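You operate a simulated robot arm through the tools that you are given. There is no shell and no other tool. Be economical: measure what you need, move in short steps, check, and stop when the job is done.

You run a simulated robot arm. Do the job below in one go: nothing can be reset, and whatever is moved stays where it is left.

JOB
Change the winder's cone to brown and set the dial to FAST.
Fine: free the thread first; the old cone goes on its peg in the rack; then hold the new thread.

Only the result counts: the job must be done as asked and must still hold three seconds after the hand-in. Knocking over, shifting, dropping, spilling or breaking anything else fails it.

ROBOT AND FRAMES
A 6-joint arm with a two-finger parallel gripper, fixed in place. Base frame: the origin is at the foot of the arm, x ahead of it, y to its left, z up; the work surface is at about z = 790. Units: mm, rad, N and s.
With the tool pointing down near the work surface it reaches from about 260 to 680 mm from the base axis. Its first joint turns from -1.152 to 1.152 rad. Payload 2.9 kg.
Tool frame: the origin (TCP) lies between the finger pads and is the grasp point; the fingertips stand 30 mm ahead of it; z points along the fingers, y is the line along which they close. Largest opening 110 mm; finger width 20, thickness 10; the body of the gripper, 48 by 112 mm, starts 55 mm behind the TCP.
Orientation is told as [roll, pitch, yaw] about the base's x, y, z axes, in that order, counted from this pose: with the fingers straight down and closing along the base's y, the tool's x points along the base's -x, its y along +y and its z along -z.

CONTROLS
- The arm moves only by the tool jog_arm. Its argument "steps" is a list of rows, each an object (a shift or turn left out is 0, a gripper value left out holds the last) with "delta_rot": the turn, a rotation vector about the base's x, y, z in rad, a list of three; "translation": the shift along the base's x, y, z in mm, a list of three; "claw": the gripper command, from -1 (shut) to 1 (fully open), values between in proportion. In form: [{"delta_rot": [ax, ay, az], "translation": [tx, ty, tz], "claw": claw}, ...]. A call has 1 to 12 rows; each row is the pose to reach, as a shift and turn from the pose commanded when the call began. Each row takes 0.2 s and may step no farther than 50 mm and 0.15 rad from the row before; otherwise, or with a gripper value out of range, the whole call is refused. Where a pose cannot be reached the arm comes as near as it can. A force on the tool above 60 N (or 10 N above the force at the start of the call, whichever is more), or a blocked arm, ends the call early, and 0.2 s more pass. Each finger travels about 108 mm/s and halts on what it meets, pressing with about 30 N; the grip force reading is that of the motor and also rises with nothing between the fingers. The clock runs only during rows and for 0.2 s after the last one: add rows that repeat a pose to give the fingers time. The reply holds the time, the measured pose of the TCP, the force on the tool along the base axes, the opening and the grip force, in the units named above and with some noise.
- Cameras (640 x 400 px; columns grow to the right, rows downward): "scene" is fixed at [57.3, 414.5, 1406.1]; the picture's right is [-0.92, -0.39, 0.00], its down [-0.15, 0.34, -0.93] and it looks along [0.37, -0.85, -0.37] (base axes); focal length 364 px, centre (320, 200). "wrist" rides on the gripper at [72, 17, -103] in the tool frame; the picture's right is [-0.23, 0.97, 0.00], its down [-0.76, -0.18, -0.62] and it looks along [-0.61, -0.14, 0.78] (tool axes); focal length 222 px, centre (320, 200). There is no depth. A picture from a camera that has moved, and an enlarged one, comes with that camera's place and axes in the base frame and with its lens.
- snapshot(camera): a new picture of that camera. No time passes.
- close_up(camera, box): a new picture of the part [left, top, right, bottom] of that camera's present view, enlarged. No time passes.
- sign_off(): hands the job in; it is judged then, once.

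Go step by step. Nothing tells you positions but the pictures and the camera data: compare them with the known pose of the tool, close in by small moves and look again before you grip or let go. The budget is 120 turns and 76 pictures, counting those below and the enlarged ones. Unless the task says otherwise, let go and move clear before handing in, and close with one line.

The tools are called after "Call:" as name(argument=value, ...) on one line, values as JSON. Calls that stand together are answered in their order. jog_arm: Moves the arm, as the interface text tells. Its arguments: {"type":"object","properties":{"steps":{"type":"array","items":{"type":"object","properties":{"delta_rot":{"type":"array","items":{"type":"number"}},"translation":{"type":"array","items":{"type":"number"}},"claw":{"type":"number"}}}}},"required":["steps"]} The other tools are called the same way: snapshot (camera) takes a picture; close_up (camera, box) takes an enlarged picture of a part of a camera's view; sign_off () hands the job in.

At the start:

```text
clock: 0.0
position: [379.9, -231.0, 1175.8]
orientation: [0.0, 0.0, -0.001]
contact_force: [0.5, 0.4, -0.8]
opening: 110.3
finger_force: 0.0
```

scene: 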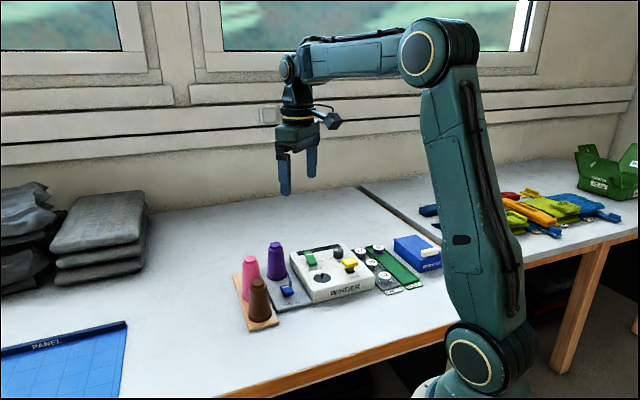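
wrist: 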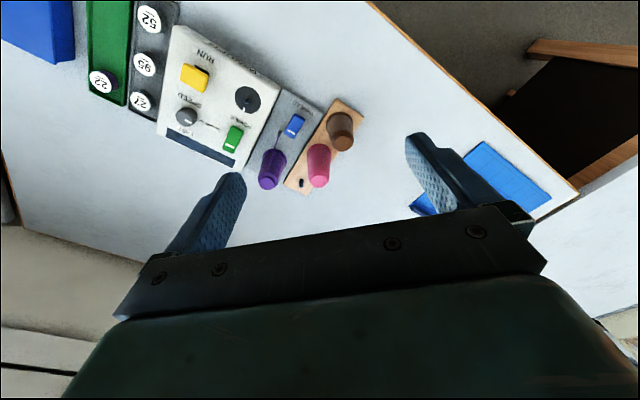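

I see a winder with a purple cone on it, and a rack with pink and brown cones plus an empty peg. I'll zoom in for details first.

Call:
close_up(camera="scene", box=[220, 220, 460, 340])

Call:
close_up(camera="wrist", box=[120, 10, 380, 200])

```text
2.67 times, centred on (340, 280) of scene
camera zoom: at [57.3, 414.5, 1406.1], right [-0.92, -0.39, 0.0], down [-0.15, 0.34, -0.93], along [0.37, -0.85, -0.37], focal length 970 px, centre (267, -13)
```

zoom: 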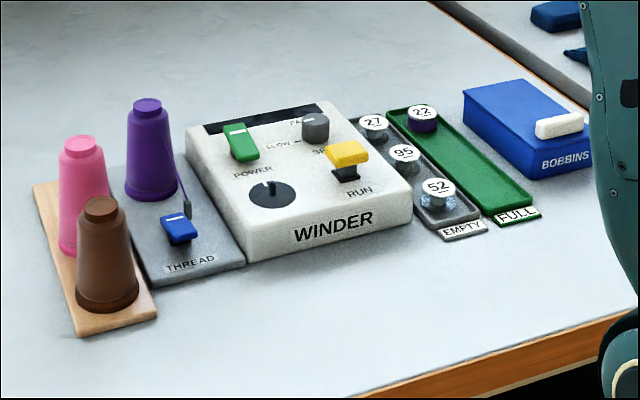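

```text
2.11 times, centred on (250, 105) of wrist
camera zoom: at [308.0, -213.6, 1279.0], right [0.23, 0.97, 0.0], down [0.76, -0.18, 0.62], along [0.61, -0.14, -0.78], focal length 468 px, centre (467, 400)
```

zoom: 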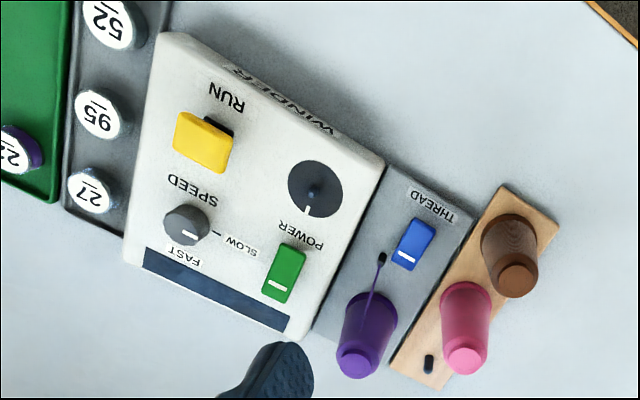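

The tray holds the purple cone and a blue thread clamp, and the rack runs diagonally. I'll move the wrist camera closer to measure.

Call:
jog_arm(steps=[{"translation": [0, -10, -45]}, {"translation": [5, -20, -90]}, {"translation": [10, -30, -135]}, {"translation": [10, -30, -175]}])

Call:
snapshot(camera="wrist")

Call:
close_up(camera="wrist", box=[260, 20, 420, 140])

```text
clock: 1.0
position: [390.3, -264.2, 1000.2]
orientation: [0.001, -0.001, 0.001]
contact_force: [0.3, 0.0, 0.4]
opening: 110.4
finger_force: 0.1
```

```text
71 pictures are left
camera wrist: at [317.3, -246.9, 1103.9], right [0.23, 0.97, 0.0], down [0.76, -0.18, 0.62], along [0.61, -0.14, -0.78], focal length 222 px, centre (320, 200)
```

wrist: 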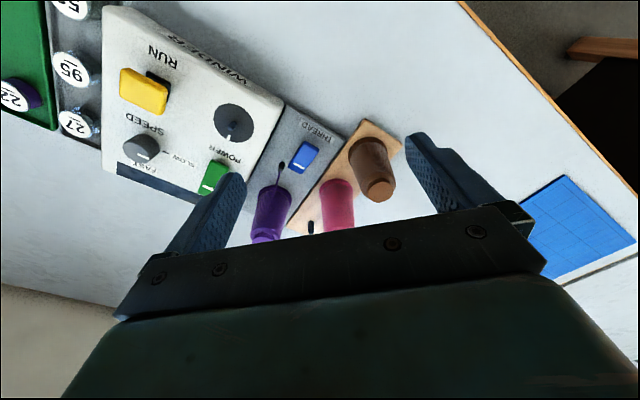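

```text
3.33 times, centred on (340, 80) of wrist
camera zoom: at [317.3, -246.9, 1103.9], right [0.23, 0.97, 0.0], down [0.76, -0.18, 0.62], along [0.61, -0.14, -0.78], focal length 740 px, centre (253, 600)
```

zoom: 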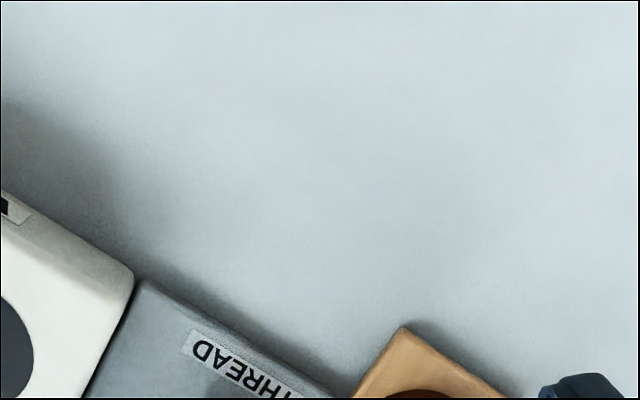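

Good view; I'll zoom in on the tray, the rack, and the winder panel.

Call:
close_up(camera="wrist", box=[230, 110, 422, 245])

Call:
close_up(camera="wrist", box=[90, 80, 290, 210])

Call:
close_up(camera="scene", box=[225, 230, 325, 335])

Call:
close_up(camera="scene", box=[285, 240, 385, 305])

```text
2.96 times, centred on (326, 178) of wrist
camera zoom: at [317.3, -246.9, 1103.9], right [0.23, 0.97, 0.0], down [0.76, -0.18, 0.62], along [0.61, -0.14, -0.78], focal length 658 px, centre (302, 267)
```

zoom: 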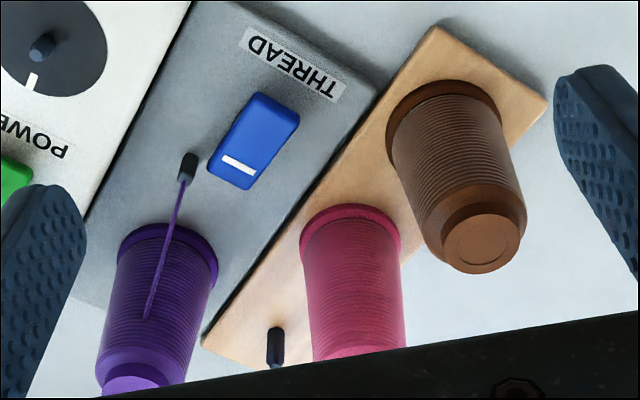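

```text
3.08 times, centred on (190, 145) of wrist
camera zoom: at [317.3, -246.9, 1103.9], right [0.23, 0.97, 0.0], down [0.76, -0.18, 0.62], along [0.61, -0.14, -0.78], focal length 684 px, centre (720, 369)
```

zoom: 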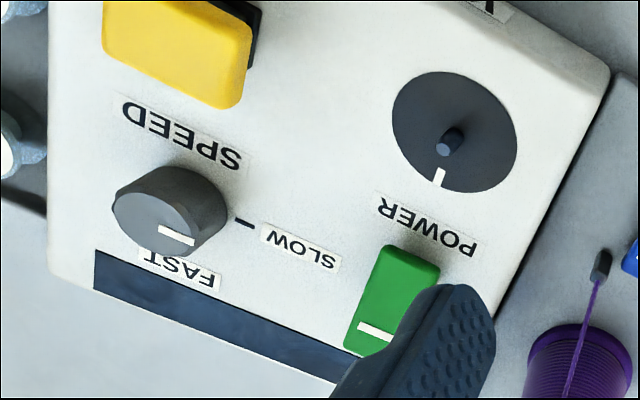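

```text
3.81 times, centred on (275, 282) of scene
camera zoom: at [57.4, 414.5, 1406.1], right [-0.92, -0.39, 0.0], down [-0.15, 0.34, -0.93], along [0.37, -0.85, -0.37], focal length 1386 px, centre (491, -114)
```

zoom: 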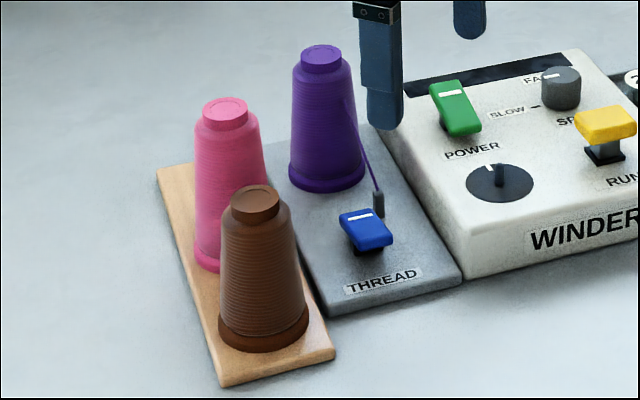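

```text
6.15 times, centred on (335, 272) of scene
camera zoom: at [57.4, 414.5, 1406.1], right [-0.92, -0.39, 0.0], down [-0.15, 0.34, -0.93], along [0.37, -0.85, -0.37], focal length 2239 px, centre (228, -246)
```

zoom: 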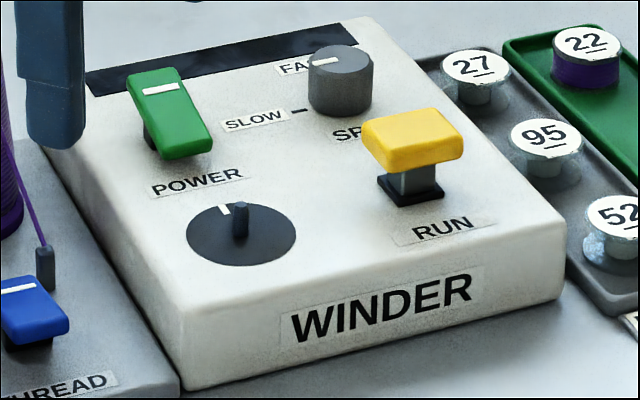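

The dial points at SLOW (9 o'clock), with FAST at 12 o'clock. Next I'll look closely at the blue clamp and the other controls to understand the rockers.

Call:
close_up(camera="scene", box=[270, 270, 310, 305])

Call:
close_up(camera="wrist", box=[270, 125, 340, 190])

```text
11.43 times, centred on (290, 288) of scene
camera zoom: at [57.4, 414.5, 1406.1], right [-0.92, -0.39, 0.0], down [-0.15, 0.34, -0.93], along [0.37, -0.85, -0.37], focal length 4159 px, centre (663, -800)
```

zoom: 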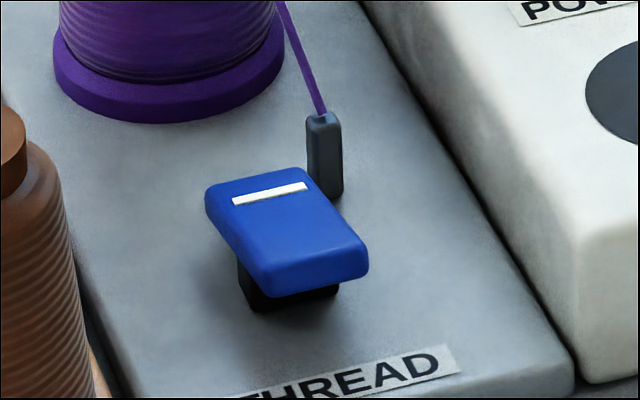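

```text
6.15 times, centred on (305, 158) of wrist
camera zoom: at [317.3, -246.9, 1103.9], right [0.23, 0.97, 0.0], down [0.76, -0.18, 0.62], along [0.61, -0.14, -0.78], focal length 1367 px, centre (412, 462)
```

zoom: 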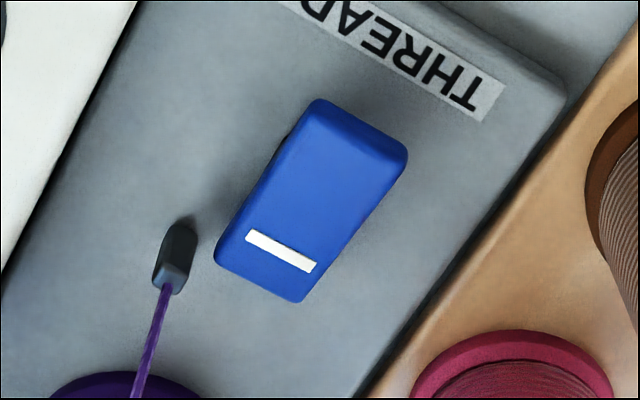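

The blue rocker's front end (near the THREAD label) is the raised one, at about (447,-287), so I'll press that end to free the thread. I'll close the fingers, turn the yaw so the body clears the cones, and hover there.

Call:
jog_arm(steps=[{"translation": [10, -4, 0], "delta_rot": [0, 0, 0.13], "claw": -1}, {"translation": [20, -9, 0], "delta_rot": [0, 0, 0.26], "claw": -1}, {"translation": [30, -13, 0], "delta_rot": [0, 0, 0.39], "claw": -1}, {"translation": [40, -17, -20], "delta_rot": [0, 0, 0.52], "claw": -1}, {"translation": [50, -21, -60], "delta_rot": [0, 0, 0.65], "claw": -1}, {"translation": [58.7, -24.8, -100], "delta_rot": [0, 0, 0.785], "claw": -1}, {"translation": [58.7, -24.8, -120], "delta_rot": [0, 0, 0.785], "claw": -1}])

Call:
snapshot(camera="wrist")

Call:
close_up(camera="scene", box=[240, 230, 340, 330])

```text
clock: 2.6
position: [449.8, -284.3, 879.0]
orientation: [-0.001, -0.001, 0.786]
contact_force: [-0.8, 0.1, -1.0]
opening: 0.2
finger_force: 29.5
```

```text
63 pictures are left
camera wrist: at [387.4, -323.9, 981.7], right [-0.53, 0.85, 0.0], down [0.66, 0.41, 0.62], along [0.53, 0.33, -0.78], focal length 222 px, centre (320, 200)
```

wrist: 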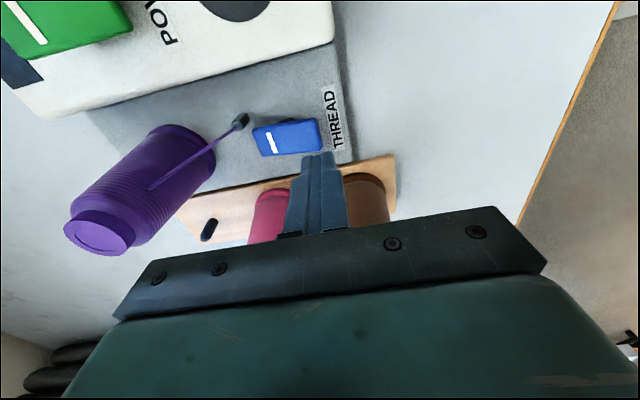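

```text
4.00 times, centred on (290, 280) of scene
camera zoom: at [57.3, 414.5, 1406.1], right [-0.92, -0.39, 0.0], down [-0.15, 0.34, -0.93], along [0.37, -0.85, -0.37], focal length 1456 px, centre (440, -120)
```

zoom: 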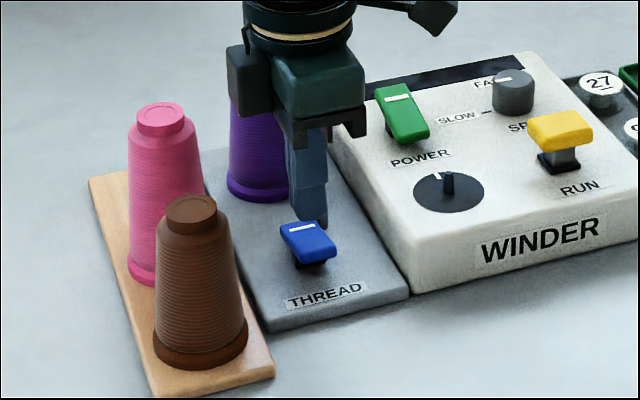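

The tip is about 8 mm off the press point, so I'll shift in y and then lower onto the front end of the blue rocker.

Call:
jog_arm(steps=[{"translation": [-1, -6, 0]}, {"translation": [-1, -11, -8]}, {"translation": [-1, -11, -14]}, {"translation": [-1, -11, -19]}, {"translation": [-1, -11, -23]}])

Call:
close_up(camera="scene", box=[265, 260, 325, 310])

Call:
close_up(camera="wrist", box=[220, 80, 380, 180])

```text
clock: 3.8
position: [449.9, -295.4, 857.3]
orientation: [-0.001, -0.001, 0.788]
contact_force: [0.3, -0.5, 0.6]
opening: 0.0
finger_force: 29.6
```

```text
8.00 times, centred on (295, 285) of scene
camera zoom: at [57.3, 414.5, 1406.1], right [-0.92, -0.39, 0.0], down [-0.15, 0.34, -0.93], along [0.37, -0.85, -0.37], focal length 2911 px, centre (520, -480)
```

zoom: 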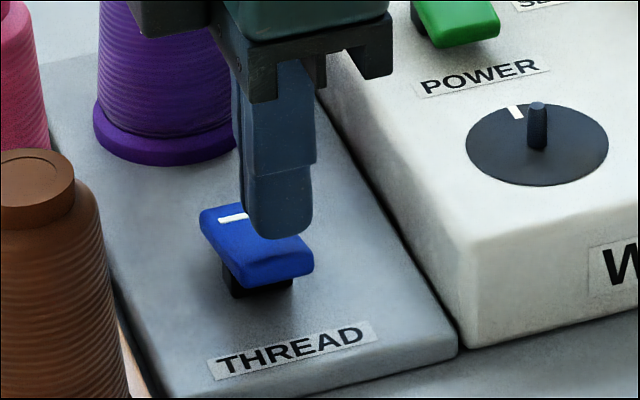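

```text
4.00 times, centred on (300, 130) of wrist
camera zoom: at [386.5, -335.2, 960.3], right [-0.53, 0.85, 0.0], down [0.66, 0.41, 0.62], along [0.53, 0.33, -0.78], focal length 888 px, centre (400, 480)
```

zoom: 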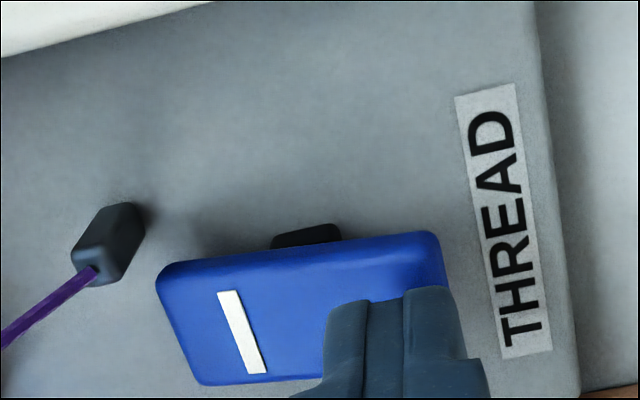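

The tip is over the front half, not yet touching. I'll lower further.

Call:
jog_arm(steps=[{"translation": [0, 0, -3]}, {"translation": [0, 0, -6]}, {"translation": [0, 0, -9]}])

Call:
close_up(camera="scene", box=[265, 260, 325, 310])

```text
clock: 4.6
position: [447.2, -296.2, 848.0]
orientation: [0.001, -0.001, 0.786]
contact_force: [-1.4, 1.7, 2.4]
opening: 0.2
finger_force: 30.1
```

```text
8.00 times, centred on (295, 285) of scene
camera zoom: at [57.3, 414.6, 1406.0], right [-0.92, -0.39, 0.0], down [-0.15, 0.34, -0.93], along [0.37, -0.85, -0.37], focal length 2911 px, centre (520, -480)
```

zoom: 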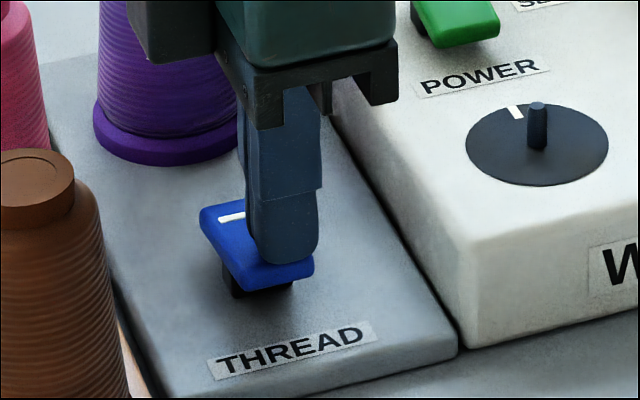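

Light contact (about 2 N) is just starting. I'll press further.

Call:
jog_arm(steps=[{"translation": [0, 0, -3]}, {"translation": [0, 0, -6]}, {"translation": [0, 0, -8]}])

Call:
close_up(camera="scene", box=[265, 260, 325, 310])

```text
clock: 5.4
position: [447.7, -297.2, 841.7]
orientation: [0.0, 0.0, 0.786]
contact_force: [0.2, 0.5, 0.2]
opening: 0.1
finger_force: 30.6
```

```text
8.00 times, centred on (295, 285) of scene
camera zoom: at [57.3, 414.5, 1406.1], right [-0.92, -0.39, 0.0], down [-0.15, 0.34, -0.93], along [0.37, -0.85, -0.37], focal length 2911 px, centre (520, -480)
```

zoom: 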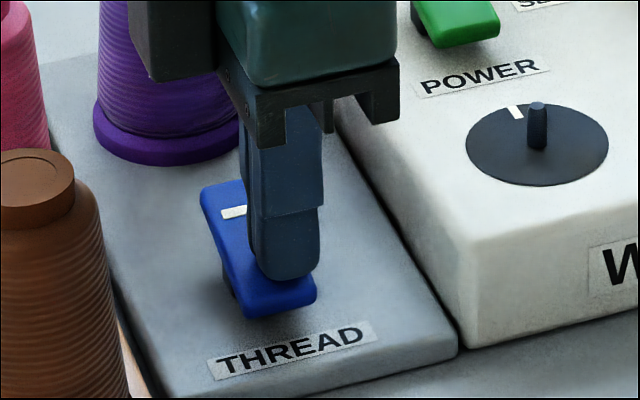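

The rocker flipped. I'll lift and check the thread.

Call:
jog_arm(steps=[{"translation": [0, 0, 20]}, {"translation": [0, 0, 65]}, {"translation": [-20, 0, 110]}])

Call:
close_up(camera="scene", box=[225, 230, 325, 335])

Call:
snapshot(camera="wrist")

```text
clock: 6.2
position: [428.9, -294.5, 951.7]
orientation: [0.001, -0.001, 0.785]
contact_force: [-1.3, 0.2, 0.6]
opening: 0.0
finger_force: 30.4
```

```text
3.81 times, centred on (275, 282) of scene
camera zoom: at [57.3, 414.5, 1406.1], right [-0.92, -0.39, 0.0], down [-0.15, 0.34, -0.93], along [0.37, -0.85, -0.37], focal length 1386 px, centre (491, -114)
```

zoom: 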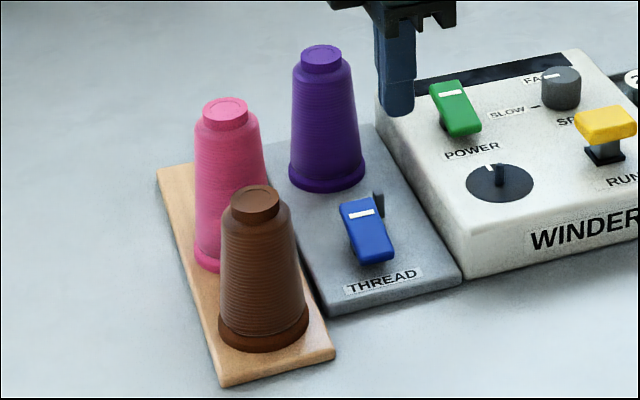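

```text
56 pictures are left
camera wrist: at [366.6, -333.0, 1054.8], right [-0.53, 0.85, 0.0], down [0.66, 0.41, 0.62], along [0.53, 0.33, -0.78], focal length 222 px, centre (320, 200)
```

wrist: 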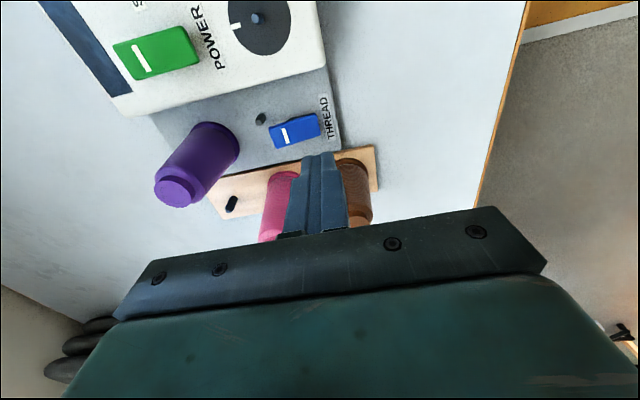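

The thread is free. I'll rotate so the fingers close across the rack line, partly open, and hover above the purple cone.

Call:
jog_arm(steps=[{"translation": [0, 0, 23], "delta_rot": [0, 0, -0.14], "claw": 0.45}, {"translation": [5, -5, 30], "delta_rot": [0, 0, -0.28]}, {"translation": [15, -12, 30], "delta_rot": [0, 0, -0.42]}, {"translation": [25, -20, 30], "delta_rot": [0, 0, -0.56]}, {"translation": [35, -28, 30], "delta_rot": [0, 0, -0.7]}, {"translation": [45, -36, 30], "delta_rot": [0, 0, -0.84]}, {"translation": [55, -44, 30], "delta_rot": [0, 0, -0.98]}, {"translation": [65, -52, 30], "delta_rot": [0, 0, -1.12]}, {"translation": [75, -60, 30], "delta_rot": [0, 0, -1.26]}, {"translation": [85, -68, 30], "delta_rot": [0, 0, -1.4]}, {"translation": [95, -76, 30], "delta_rot": [0, 0, -1.54]}, {"translation": [104, -82, 30], "delta_rot": [0, 0, -1.57]}])

Call:
snapshot(camera="wrist")

Call:
snapshot(camera="scene")

```text
clock: 8.8
position: [532.2, -378.6, 979.9]
orientation: [0.0, 0.001, -0.786]
contact_force: [-0.2, 0.1, 0.6]
opening: 79.4
finger_force: 0.0
```

```text
55 pictures are left
camera wrist: at [493.3, -315.1, 1083.5], right [0.85, 0.53, 0.0], down [0.41, -0.66, 0.62], along [0.33, -0.53, -0.78], focal length 222 px, centre (320, 200)
```

wrist: 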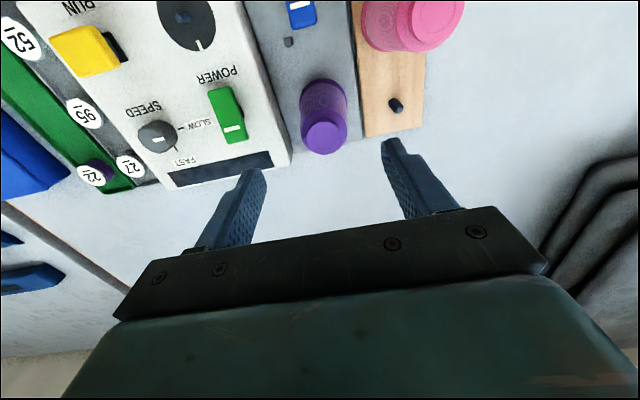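

```text
54 pictures are left
```

scene: 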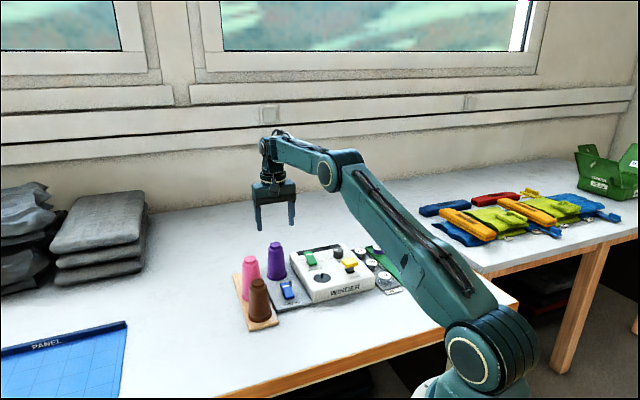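

Call:
close_up(camera="wrist", box=[260, 60, 420, 160])

Call:
close_up(camera="scene", box=[230, 190, 310, 290])

```text
4.00 times, centred on (340, 110) of wrist
camera zoom: at [493.3, -315.1, 1083.5], right [0.85, 0.53, 0.0], down [0.41, -0.66, 0.62], along [0.33, -0.53, -0.78], focal length 888 px, centre (240, 560)
```

zoom: 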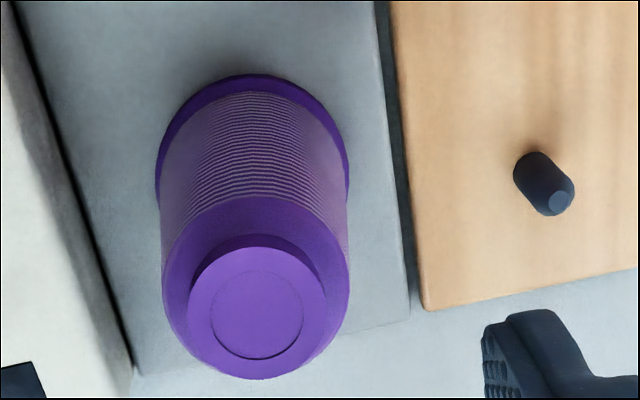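

```text
4.00 times, centred on (270, 240) of scene
camera zoom: at [57.3, 414.5, 1406.1], right [-0.92, -0.39, 0.0], down [-0.15, 0.34, -0.93], along [0.37, -0.85, -0.37], focal length 1456 px, centre (520, 40)
```

zoom: 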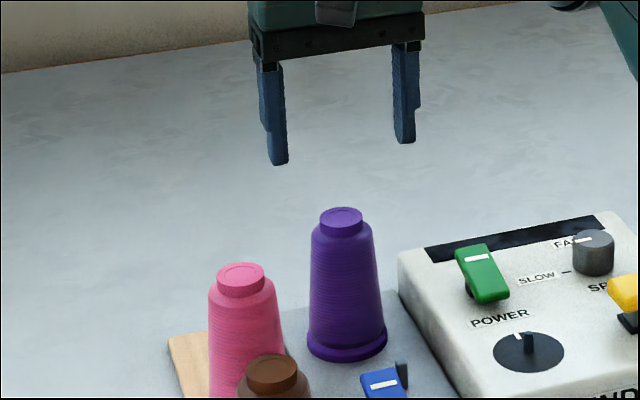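

Purple is at about (536,-376) and the empty peg at about (610,-333), near the reach limit. I'll test reach above the empty peg before picking anything up.

Call:
jog_arm(steps=[{"translation": [38, 22, 0]}, {"translation": [77, 46, 0]}, {"translation": [77, 46, -40]}, {"translation": [77, 46, -80]}, {"translation": [77, 46, -107]}, {"translation": [77, 46, -107]}])

Call:
close_up(camera="wrist", box=[200, 50, 440, 200])

Call:
close_up(camera="scene", box=[210, 210, 310, 300])

```text
clock: 10.2
position: [600.5, -323.7, 876.6]
orientation: [-0.001, 0.0, -0.785]
contact_force: [0.5, -0.6, -0.2]
opening: 79.7
finger_force: 0.0
out of reach, approached as far as the arm can: row 1, 2, 3, 4, 5, 6
```

```text
2.67 times, centred on (320, 125) of wrist
camera zoom: at [560.1, -260.5, 980.1], right [0.85, 0.53, 0.0], down [0.41, -0.66, 0.62], along [0.33, -0.53, -0.78], focal length 592 px, centre (320, 400)
```

zoom: 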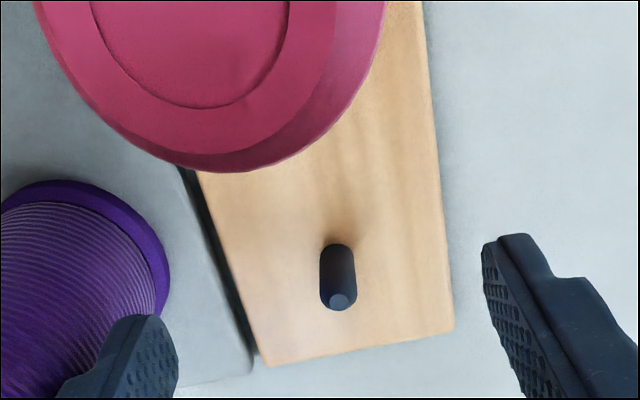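

```text
4.44 times, centred on (260, 255) of scene
camera zoom: at [57.3, 414.5, 1406.1], right [-0.92, -0.39, 0.0], down [-0.15, 0.34, -0.93], along [0.37, -0.85, -0.37], focal length 1617 px, centre (587, -44)
```

zoom: 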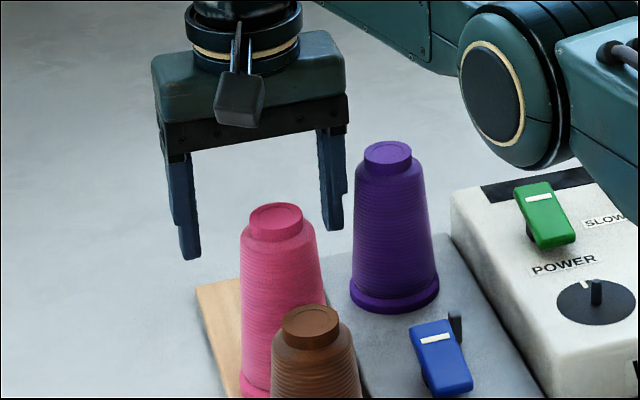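

The arm falls about 10 mm short when vertical. A small tilt about the closing axis keeps the pads parallel to the cone and extends the reach, so I'll test it here.

Call:
jog_arm(steps=[{"delta_rot": [-0.05, -0.05, 0], "translation": [0, 0, 5]}, {"delta_rot": [-0.1, -0.1, 0], "translation": [0, 0, 5]}, {"delta_rot": [-0.1, -0.1, 0], "translation": [0, 0, 5]}])

```text
clock: 11.0
position: [600.3, -326.0, 881.0]
orientation: [-0.002, -0.143, -0.785]
contact_force: [0.6, -1.1, -0.5]
opening: 79.6
finger_force: 0.1
```

Call:
jog_arm(steps=[{"translation": [5, -2, 0]}, {"translation": [9, -4, 0]}, {"translation": [13, -6, 0]}, {"translation": [9, -4, 0]}])

Call:
close_up(camera="wrist", box=[200, 50, 440, 200])

```text
clock: 12.0
position: [608.2, -328.4, 879.3]
orientation: [0.001, -0.141, -0.785]
contact_force: [0.9, 0.9, -0.1]
opening: 79.7
finger_force: 0.0
```

```text
2.67 times, centred on (320, 125) of wrist
camera zoom: at [560.0, -255.7, 971.2], right [0.85, 0.53, 0.03], down [0.35, -0.6, 0.72], along [0.4, -0.6, -0.69], focal length 592 px, centre (320, 400)
```

zoom: 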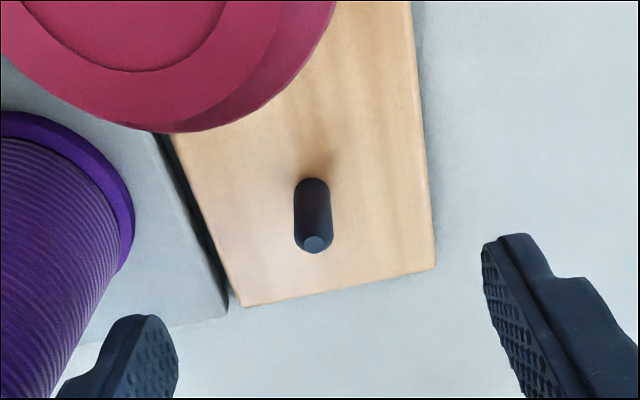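

Tilted reach works over the peg at about (608,-328). Now I'll rise and move back above purple, keeping the tilt.

Call:
jog_arm(steps=[{"translation": [0, 0, 45]}, {"translation": [-5, 0, 80]}, {"translation": [-40, -25, 85]}, {"translation": [-72, -47, 85]}, {"translation": [-72, -47, 85]}])

Call:
close_up(camera="wrist", box=[200, 50, 440, 200])

```text
clock: 13.2
position: [537.3, -376.0, 965.1]
orientation: [0.0, -0.142, -0.786]
contact_force: [-1.0, -0.8, 0.0]
opening: 79.9
finger_force: 0.2
```

```text
2.67 times, centred on (320, 125) of wrist
camera zoom: at [488.7, -302.6, 1056.4], right [0.85, 0.53, 0.03], down [0.35, -0.6, 0.72], along [0.4, -0.6, -0.69], focal length 592 px, centre (320, 400)
```

zoom: 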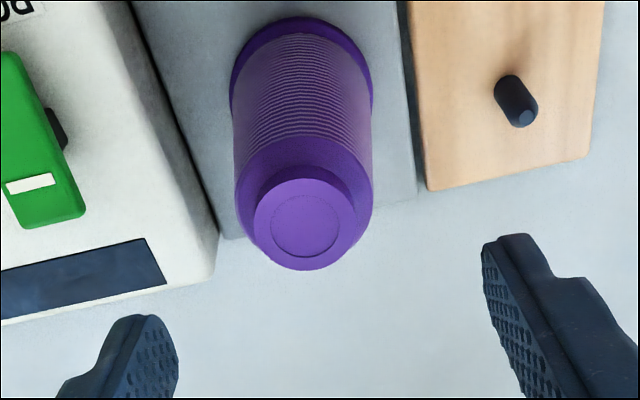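

Purple measures (534,-374). I'll narrow the opening to 70 mm so the outer finger clears the winder, centre, and descend around it.

Call:
jog_arm(steps=[{"translation": [-3.5, 1.7, 0], "claw": 0.28}, {"translation": [-3.5, 1.7, -20]}, {"translation": [-3.5, 1.7, -40]}, {"translation": [-3.5, 1.7, -60]}])

Call:
snapshot(camera="wrist")

Call:
close_up(camera="scene", box=[230, 200, 330, 300])

```text
clock: 14.2
position: [533.9, -374.0, 904.8]
orientation: [0.001, -0.141, -0.787]
contact_force: [-0.5, 0.1, 0.3]
opening: 70.7
finger_force: 0.2
```

```text
47 pictures are left
camera wrist: at [485.4, -300.8, 996.5], right [0.85, 0.53, 0.03], down [0.35, -0.6, 0.72], along [0.4, -0.6, -0.69], focal length 222 px, centre (320, 200)
```

wrist: 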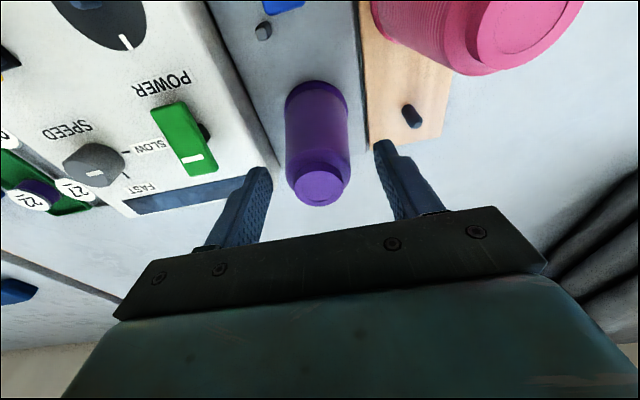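

```text
4.00 times, centred on (280, 250) of scene
camera zoom: at [57.3, 414.5, 1406.1], right [-0.92, -0.39, 0.0], down [-0.15, 0.34, -0.93], along [0.37, -0.85, -0.37], focal length 1456 px, centre (480, 0)
```

zoom: 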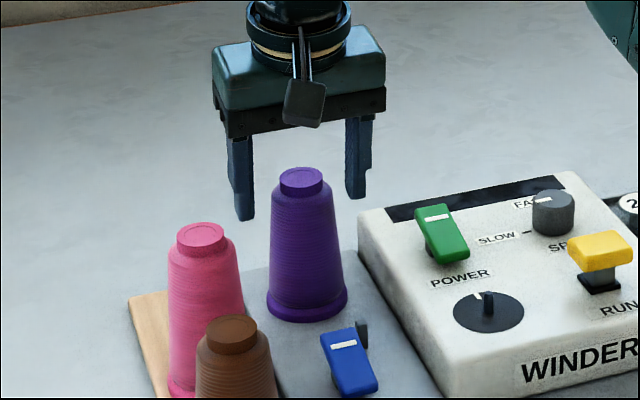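

The fingers straddle purple well. I'll descend to grip height and close.

Call:
jog_arm(steps=[{"translation": [0, 0, -18]}, {"translation": [0, 0, -37]}, {"translation": [0, 0, -37], "claw": -1}, {"translation": [0, 0, -37], "claw": -1}, {"translation": [0, 0, -37], "claw": -1}])

Call:
snapshot(camera="wrist")

Call:
close_up(camera="scene", box=[230, 200, 330, 300])

```text
clock: 15.4
position: [533.7, -375.5, 866.8]
orientation: [0.0, -0.141, -0.787]
contact_force: [0.2, 0.0, 0.8]
opening: 51.1
finger_force: 29.7
```

```text
45 pictures are left
camera wrist: at [484.1, -302.8, 958.8], right [0.85, 0.53, 0.03], down [0.35, -0.6, 0.72], along [0.4, -0.6, -0.69], focal length 222 px, centre (320, 200)
```

wrist: 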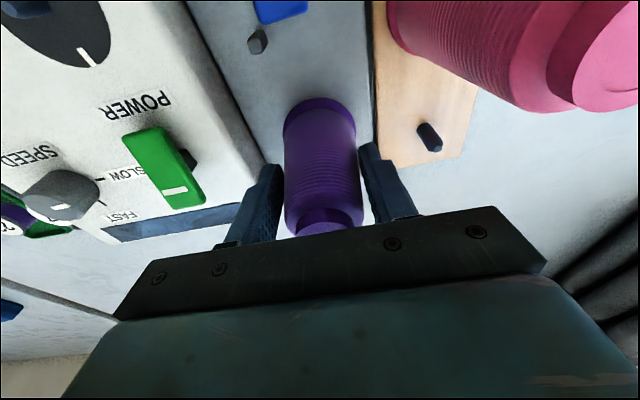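

```text
4.00 times, centred on (280, 250) of scene
camera zoom: at [57.4, 414.5, 1406.1], right [-0.92, -0.39, 0.0], down [-0.15, 0.34, -0.93], along [0.37, -0.85, -0.37], focal length 1456 px, centre (480, 0)
```

zoom: 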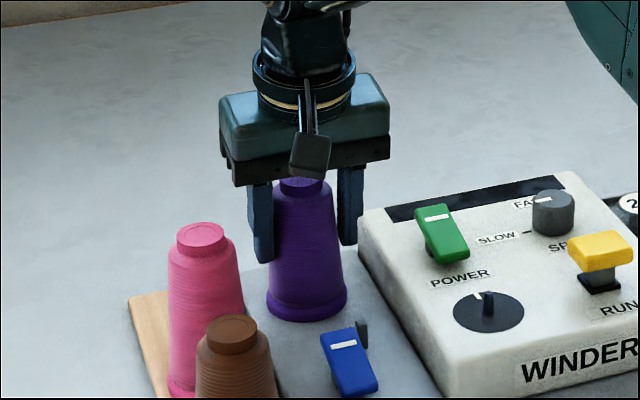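

Gripped at 51 mm. I'll lift straight up and check.

Call:
jog_arm(steps=[{"translation": [0, 0, 8]}, {"translation": [0, 0, 16]}, {"translation": [0, 0, 30]}, {"translation": [0, 0, 45]}, {"translation": [0, 0, 60]}])

Call:
snapshot(camera="wrist")

Call:
close_up(camera="scene", box=[230, 200, 330, 300])

```text
clock: 16.6
position: [531.4, -375.2, 927.2]
orientation: [0.0, -0.141, -0.785]
contact_force: [0.3, 1.3, -2.1]
opening: 51.2
finger_force: 30.1
```

```text
43 pictures are left
camera wrist: at [483.5, -301.8, 1019.7], right [0.85, 0.53, 0.03], down [0.35, -0.6, 0.72], along [0.4, -0.6, -0.69], focal length 222 px, centre (320, 200)
```

wrist: 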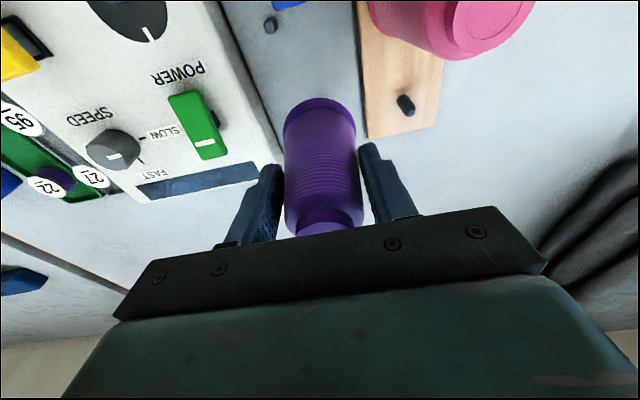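

```text
4.00 times, centred on (280, 250) of scene
camera zoom: at [57.4, 414.5, 1406.1], right [-0.92, -0.39, 0.0], down [-0.15, 0.34, -0.93], along [0.37, -0.85, -0.37], focal length 1456 px, centre (480, 0)
```

zoom: 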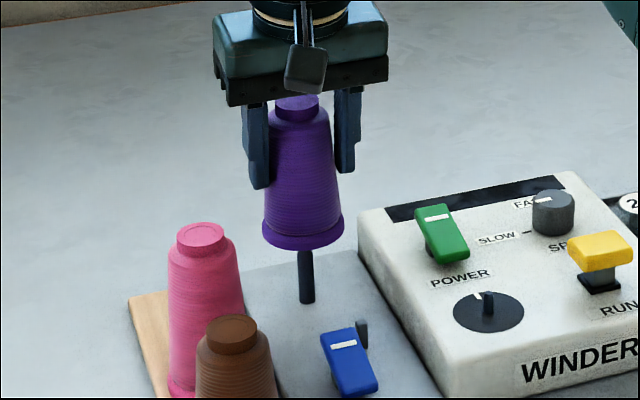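

Purple is lifted cleanly off its peg. One zoom on the empty peg will refine its position.

Call:
close_up(camera="wrist", box=[370, 75, 450, 125])

```text
8.00 times, centred on (410, 100) of wrist
camera zoom: at [483.5, -301.8, 1019.7], right [0.85, 0.53, 0.03], down [0.35, -0.6, 0.72], along [0.4, -0.6, -0.69], focal length 1777 px, centre (-400, 1000)
```

zoom: 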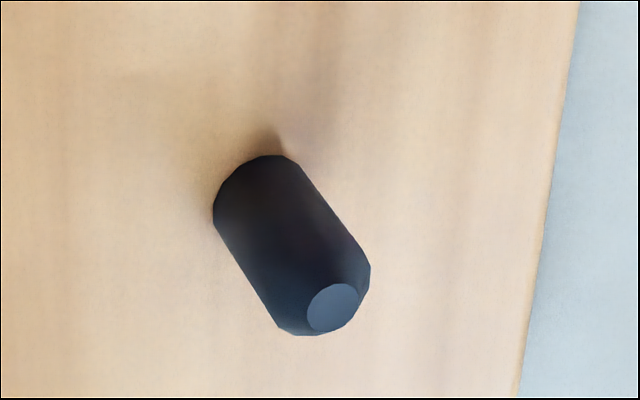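

Using matched wrist views, the needed shift from purple's seat to the empty peg is about (73.6, 47.4). I'll lift a bit more and move over it.

Call:
jog_arm(steps=[{"translation": [0, 0, 15]}, {"translation": [20, 12, 15]}, {"translation": [40, 25, 15]}, {"translation": [60, 38, 15]}, {"translation": [73.6, 47.4, 15]}, {"translation": [73.6, 47.4, -10]}, {"translation": [73.6, 47.4, -15]}, {"translation": [73.6, 47.4, -15]}])

Call:
close_up(camera="scene", box=[220, 200, 300, 300])

Call:
snapshot(camera="wrist")

```text
clock: 18.4
position: [606.6, -324.9, 913.4]
orientation: [0.0, -0.142, -0.784]
contact_force: [0.0, 0.5, -1.1]
opening: 50.9
finger_force: 30.4
```

```text
4.00 times, centred on (260, 250) of scene
camera zoom: at [57.4, 414.5, 1406.1], right [-0.92, -0.39, 0.0], down [-0.15, 0.34, -0.93], along [0.37, -0.85, -0.37], focal length 1456 px, centre (560, 0)
```

zoom: 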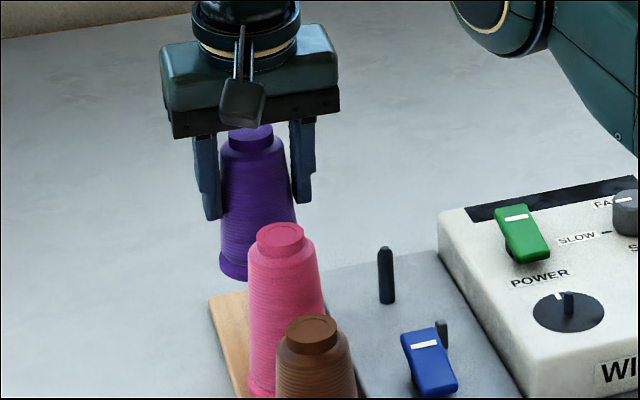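

```text
39 pictures are left
camera wrist: at [556.5, -252.4, 1004.3], right [0.85, 0.53, 0.03], down [0.35, -0.6, 0.72], along [0.4, -0.6, -0.69], focal length 222 px, centre (320, 200)
```

wrist: 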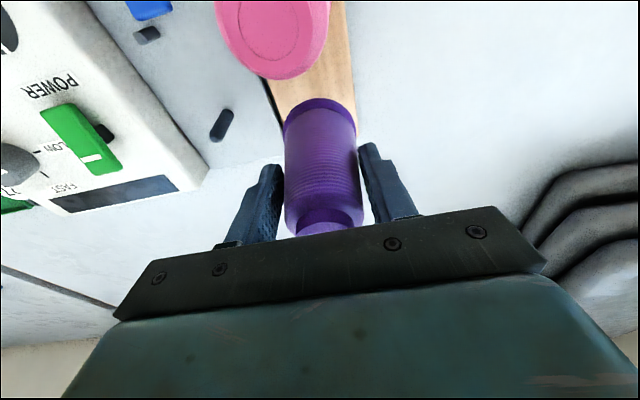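

Purple is over the peg. I'll lower in small steps and watch the force.

Call:
jog_arm(steps=[{"translation": [0, 0, -6]}, {"translation": [0, 0, -12]}, {"translation": [0, 0, -17]}, {"translation": [0, 0, -21]}, {"translation": [0, 0, -25]}])

Call:
close_up(camera="wrist", box=[240, 60, 400, 240])

```text
clock: 19.6
position: [605.7, -327.0, 887.7]
orientation: [0.0, -0.14, -0.785]
contact_force: [-0.6, -0.6, -1.3]
opening: 51.4
finger_force: 29.9
```

```text
2.22 times, centred on (320, 150) of wrist
camera zoom: at [556.7, -253.5, 979.2], right [0.85, 0.53, 0.03], down [0.35, -0.6, 0.72], along [0.4, -0.6, -0.69], focal length 494 px, centre (320, 311)
```

zoom: 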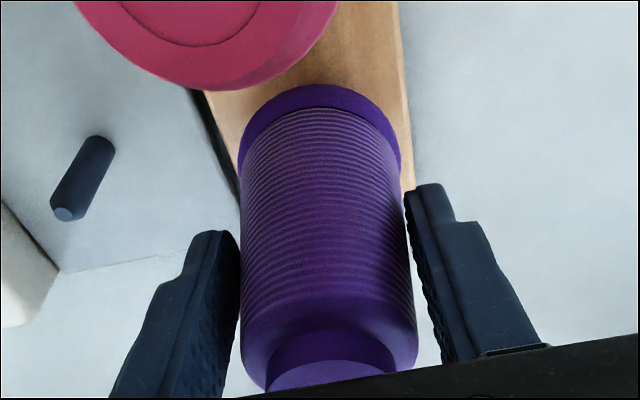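

No contact force and the bottom should already be below the peg top, so the hole is on the peg. Continuing down to seat.

Call:
jog_arm(steps=[{"translation": [0, 0, -5]}, {"translation": [0, 0, -10]}, {"translation": [0, 0, -14]}, {"translation": [0, 0, -17]}, {"translation": [0, 0, -19]}])

Call:
close_up(camera="wrist", box=[240, 60, 400, 240])

Call:
close_up(camera="scene", box=[220, 220, 300, 320])

```text
clock: 20.8
position: [605.8, -325.8, 868.4]
orientation: [0.0, -0.142, -0.785]
contact_force: [1.0, 0.0, -1.8]
opening: 51.5
finger_force: 29.6
```

```text
2.22 times, centred on (320, 150) of wrist
camera zoom: at [557.2, -253.4, 960.0], right [0.85, 0.53, 0.03], down [0.35, -0.6, 0.72], along [0.4, -0.6, -0.69], focal length 494 px, centre (320, 311)
```

zoom: 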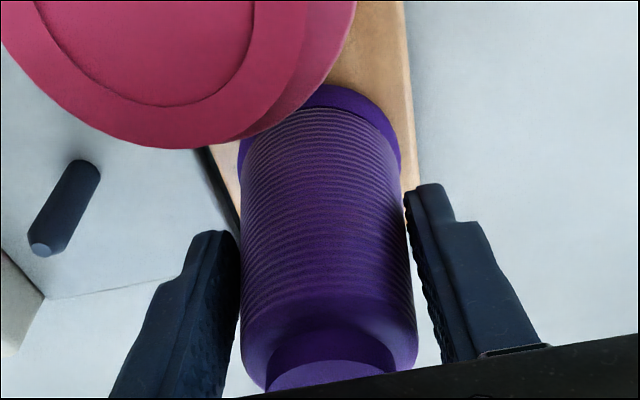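

```text
4.00 times, centred on (260, 270) of scene
camera zoom: at [57.4, 414.5, 1406.1], right [-0.92, -0.39, 0.0], down [-0.15, 0.34, -0.93], along [0.37, -0.85, -0.37], focal length 1456 px, centre (560, -80)
```

zoom: 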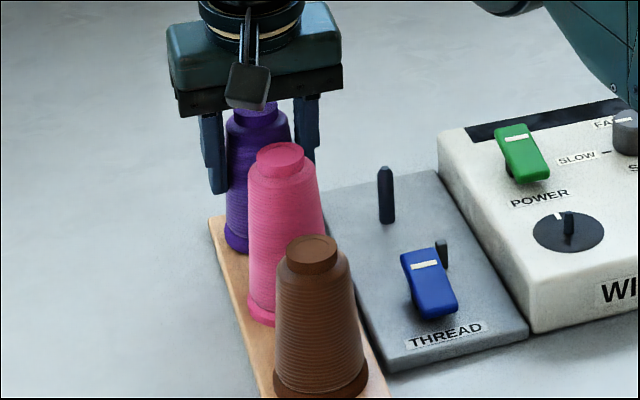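

Nearly seated, with no contact yet. Continuing down in small steps.

Call:
jog_arm(steps=[{"translation": [0, 0, -1.5]}, {"translation": [0, 0, -3]}, {"translation": [0, 0, -4.5]}])

```text
clock: 21.6
position: [605.9, -327.2, 863.9]
orientation: [0.001, -0.141, -0.786]
contact_force: [-3.5, 0.0, 4.2]
opening: 51.2
finger_force: 30.8
```

Call:
jog_arm(steps=[{"translation": [0, 0, -1]}, {"translation": [0, 0, -1.5]}])

Call:
close_up(camera="scene", box=[225, 240, 285, 300])

```text
clock: 22.2
position: [606.4, -326.9, 864.2]
orientation: [0.002, -0.146, -0.785]
contact_force: [-4.7, 1.8, 17.0]
opening: 51.3
finger_force: 29.7
```

```text
6.67 times, centred on (255, 270) of scene
camera zoom: at [56.9, 414.7, 1406.0], right [-0.92, -0.39, 0.0], down [-0.15, 0.34, -0.93], along [0.37, -0.85, -0.37], focal length 2426 px, centre (753, -267)
```

zoom: 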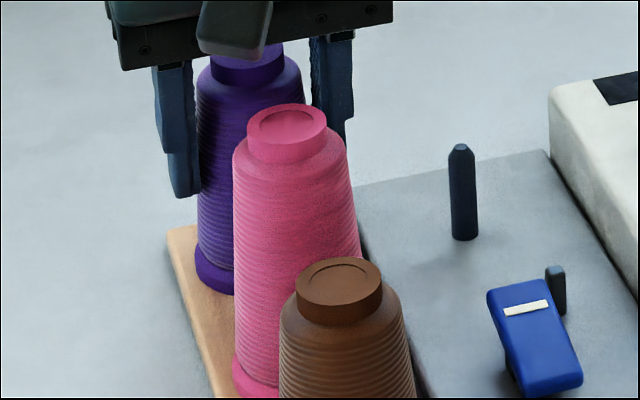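

Seated (17 N). I'll relieve the pressure, open, and rise.

Call:
jog_arm(steps=[{"translation": [0, 0, 1.3]}, {"translation": [0, 0, 1.3], "claw": 0.3}, {"translation": [0, 0, 1.3], "claw": 0.3}, {"translation": [0, 0, 20]}, {"translation": [0, 0, 60]}, {"translation": [-15, 5, 105]}])

Call:
snapshot(camera="wrist")

Call:
close_up(camera="scene", box=[220, 220, 320, 330])

```text
clock: 23.6
position: [590.5, -320.7, 967.4]
orientation: [0.0, -0.138, -0.786]
contact_force: [-0.3, 0.2, 0.5]
opening: 71.6
finger_force: 0.1
```

```text
34 pictures are left
camera wrist: at [542.5, -247.3, 1058.9], right [0.85, 0.53, 0.03], down [0.35, -0.6, 0.72], along [0.4, -0.6, -0.69], focal length 222 px, centre (320, 200)
```

wrist: 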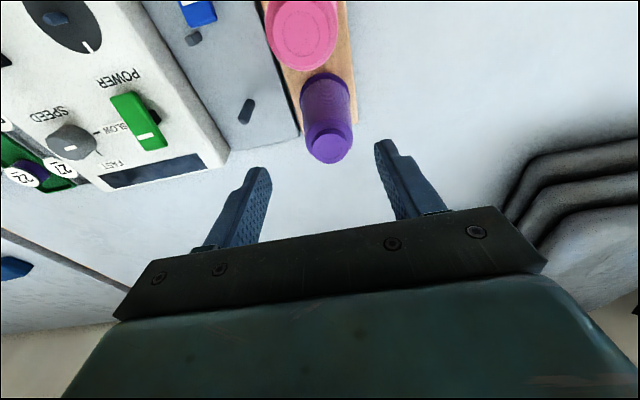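

```text
3.64 times, centred on (270, 275) of scene
camera zoom: at [57.3, 414.5, 1406.1], right [-0.92, -0.39, 0.0], down [-0.15, 0.34, -0.93], along [0.37, -0.85, -0.37], focal length 1323 px, centre (502, -73)
```

zoom: 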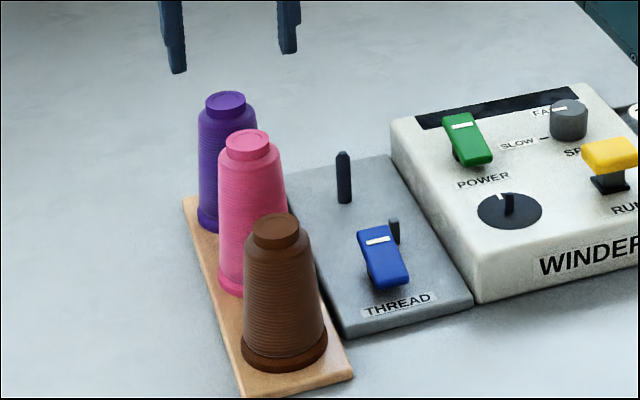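

Purple stands on its rack peg. Moving above brown with the same tilt.

Call:
jog_arm(steps=[{"translation": [-26, 28, 5]}, {"translation": [-53, 56, 5]}, {"translation": [-80, 84, 5]}, {"translation": [-105, 111, 5]}, {"translation": [-105, 111, 5]}])

Call:
close_up(camera="wrist", box=[200, 50, 440, 200])

```text
clock: 24.8
position: [482.6, -208.9, 972.6]
orientation: [0.0, -0.142, -0.787]
contact_force: [-0.1, -0.3, 0.2]
opening: 71.3
finger_force: 0.1
```

```text
2.67 times, centred on (320, 125) of wrist
camera zoom: at [434.0, -135.6, 1065.1], right [0.85, 0.53, 0.03], down [0.35, -0.6, 0.72], along [0.4, -0.6, -0.69], focal length 592 px, centre (320, 400)
```

zoom: 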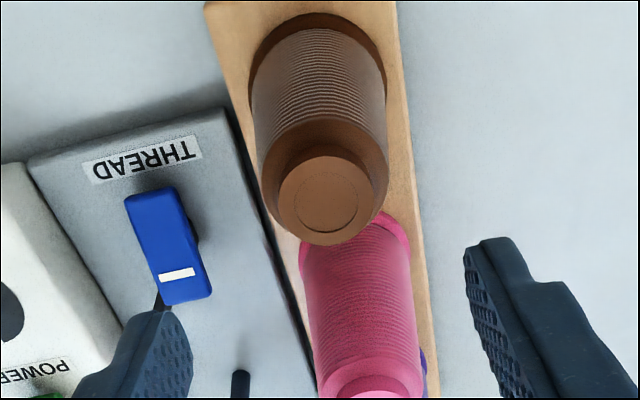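

Brown is at about (484.6,-203.6). I'll shift (+1.7,+5.4), descend partway, and check.

Call:
jog_arm(steps=[{"translation": [1.7, 5.4, 0]}, {"translation": [1.7, 5.4, -30]}, {"translation": [1.7, 5.4, -62]}])

Call:
close_up(camera="wrist", box=[200, 50, 440, 230])

```text
clock: 25.6
position: [489.2, -205.4, 910.6]
orientation: [0.0, -0.142, -0.788]
contact_force: [-0.6, -0.2, -0.3]
opening: 71.6
finger_force: 0.1
```

```text
2.22 times, centred on (320, 140) of wrist
camera zoom: at [440.1, -132.2, 1002.8], right [0.85, 0.53, 0.03], down [0.35, -0.6, 0.72], along [0.4, -0.6, -0.69], focal length 494 px, centre (320, 333)
```

zoom: 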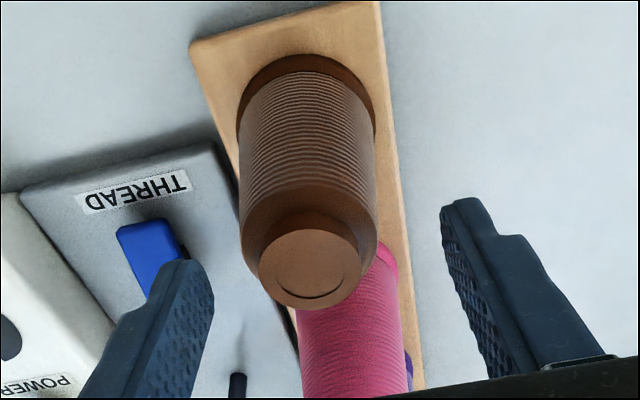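

I'll apply a small correction, (-4,+1.4), and descend to grip height without closing yet.

Call:
jog_arm(steps=[{"translation": [-4.2, 1.4, 0]}, {"translation": [-4.2, 1.4, -15]}, {"translation": [-4.2, 1.4, -30]}, {"translation": [-4.2, 1.4, -46]}, {"translation": [-4.2, 1.4, -46]}])

Call:
close_up(camera="wrist", box=[200, 60, 440, 240])

```text
clock: 26.8
position: [481.8, -204.5, 863.0]
orientation: [0.0, -0.141, -0.787]
contact_force: [-0.4, -0.3, -1.4]
opening: 71.7
finger_force: 0.1
```

```text
2.22 times, centred on (320, 150) of wrist
camera zoom: at [434.3, -131.3, 955.5], right [0.85, 0.53, 0.03], down [0.35, -0.6, 0.72], along [0.4, -0.6, -0.69], focal length 494 px, centre (320, 311)
```

zoom: 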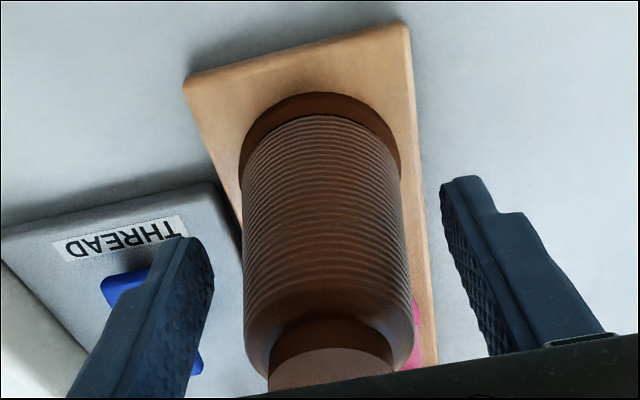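

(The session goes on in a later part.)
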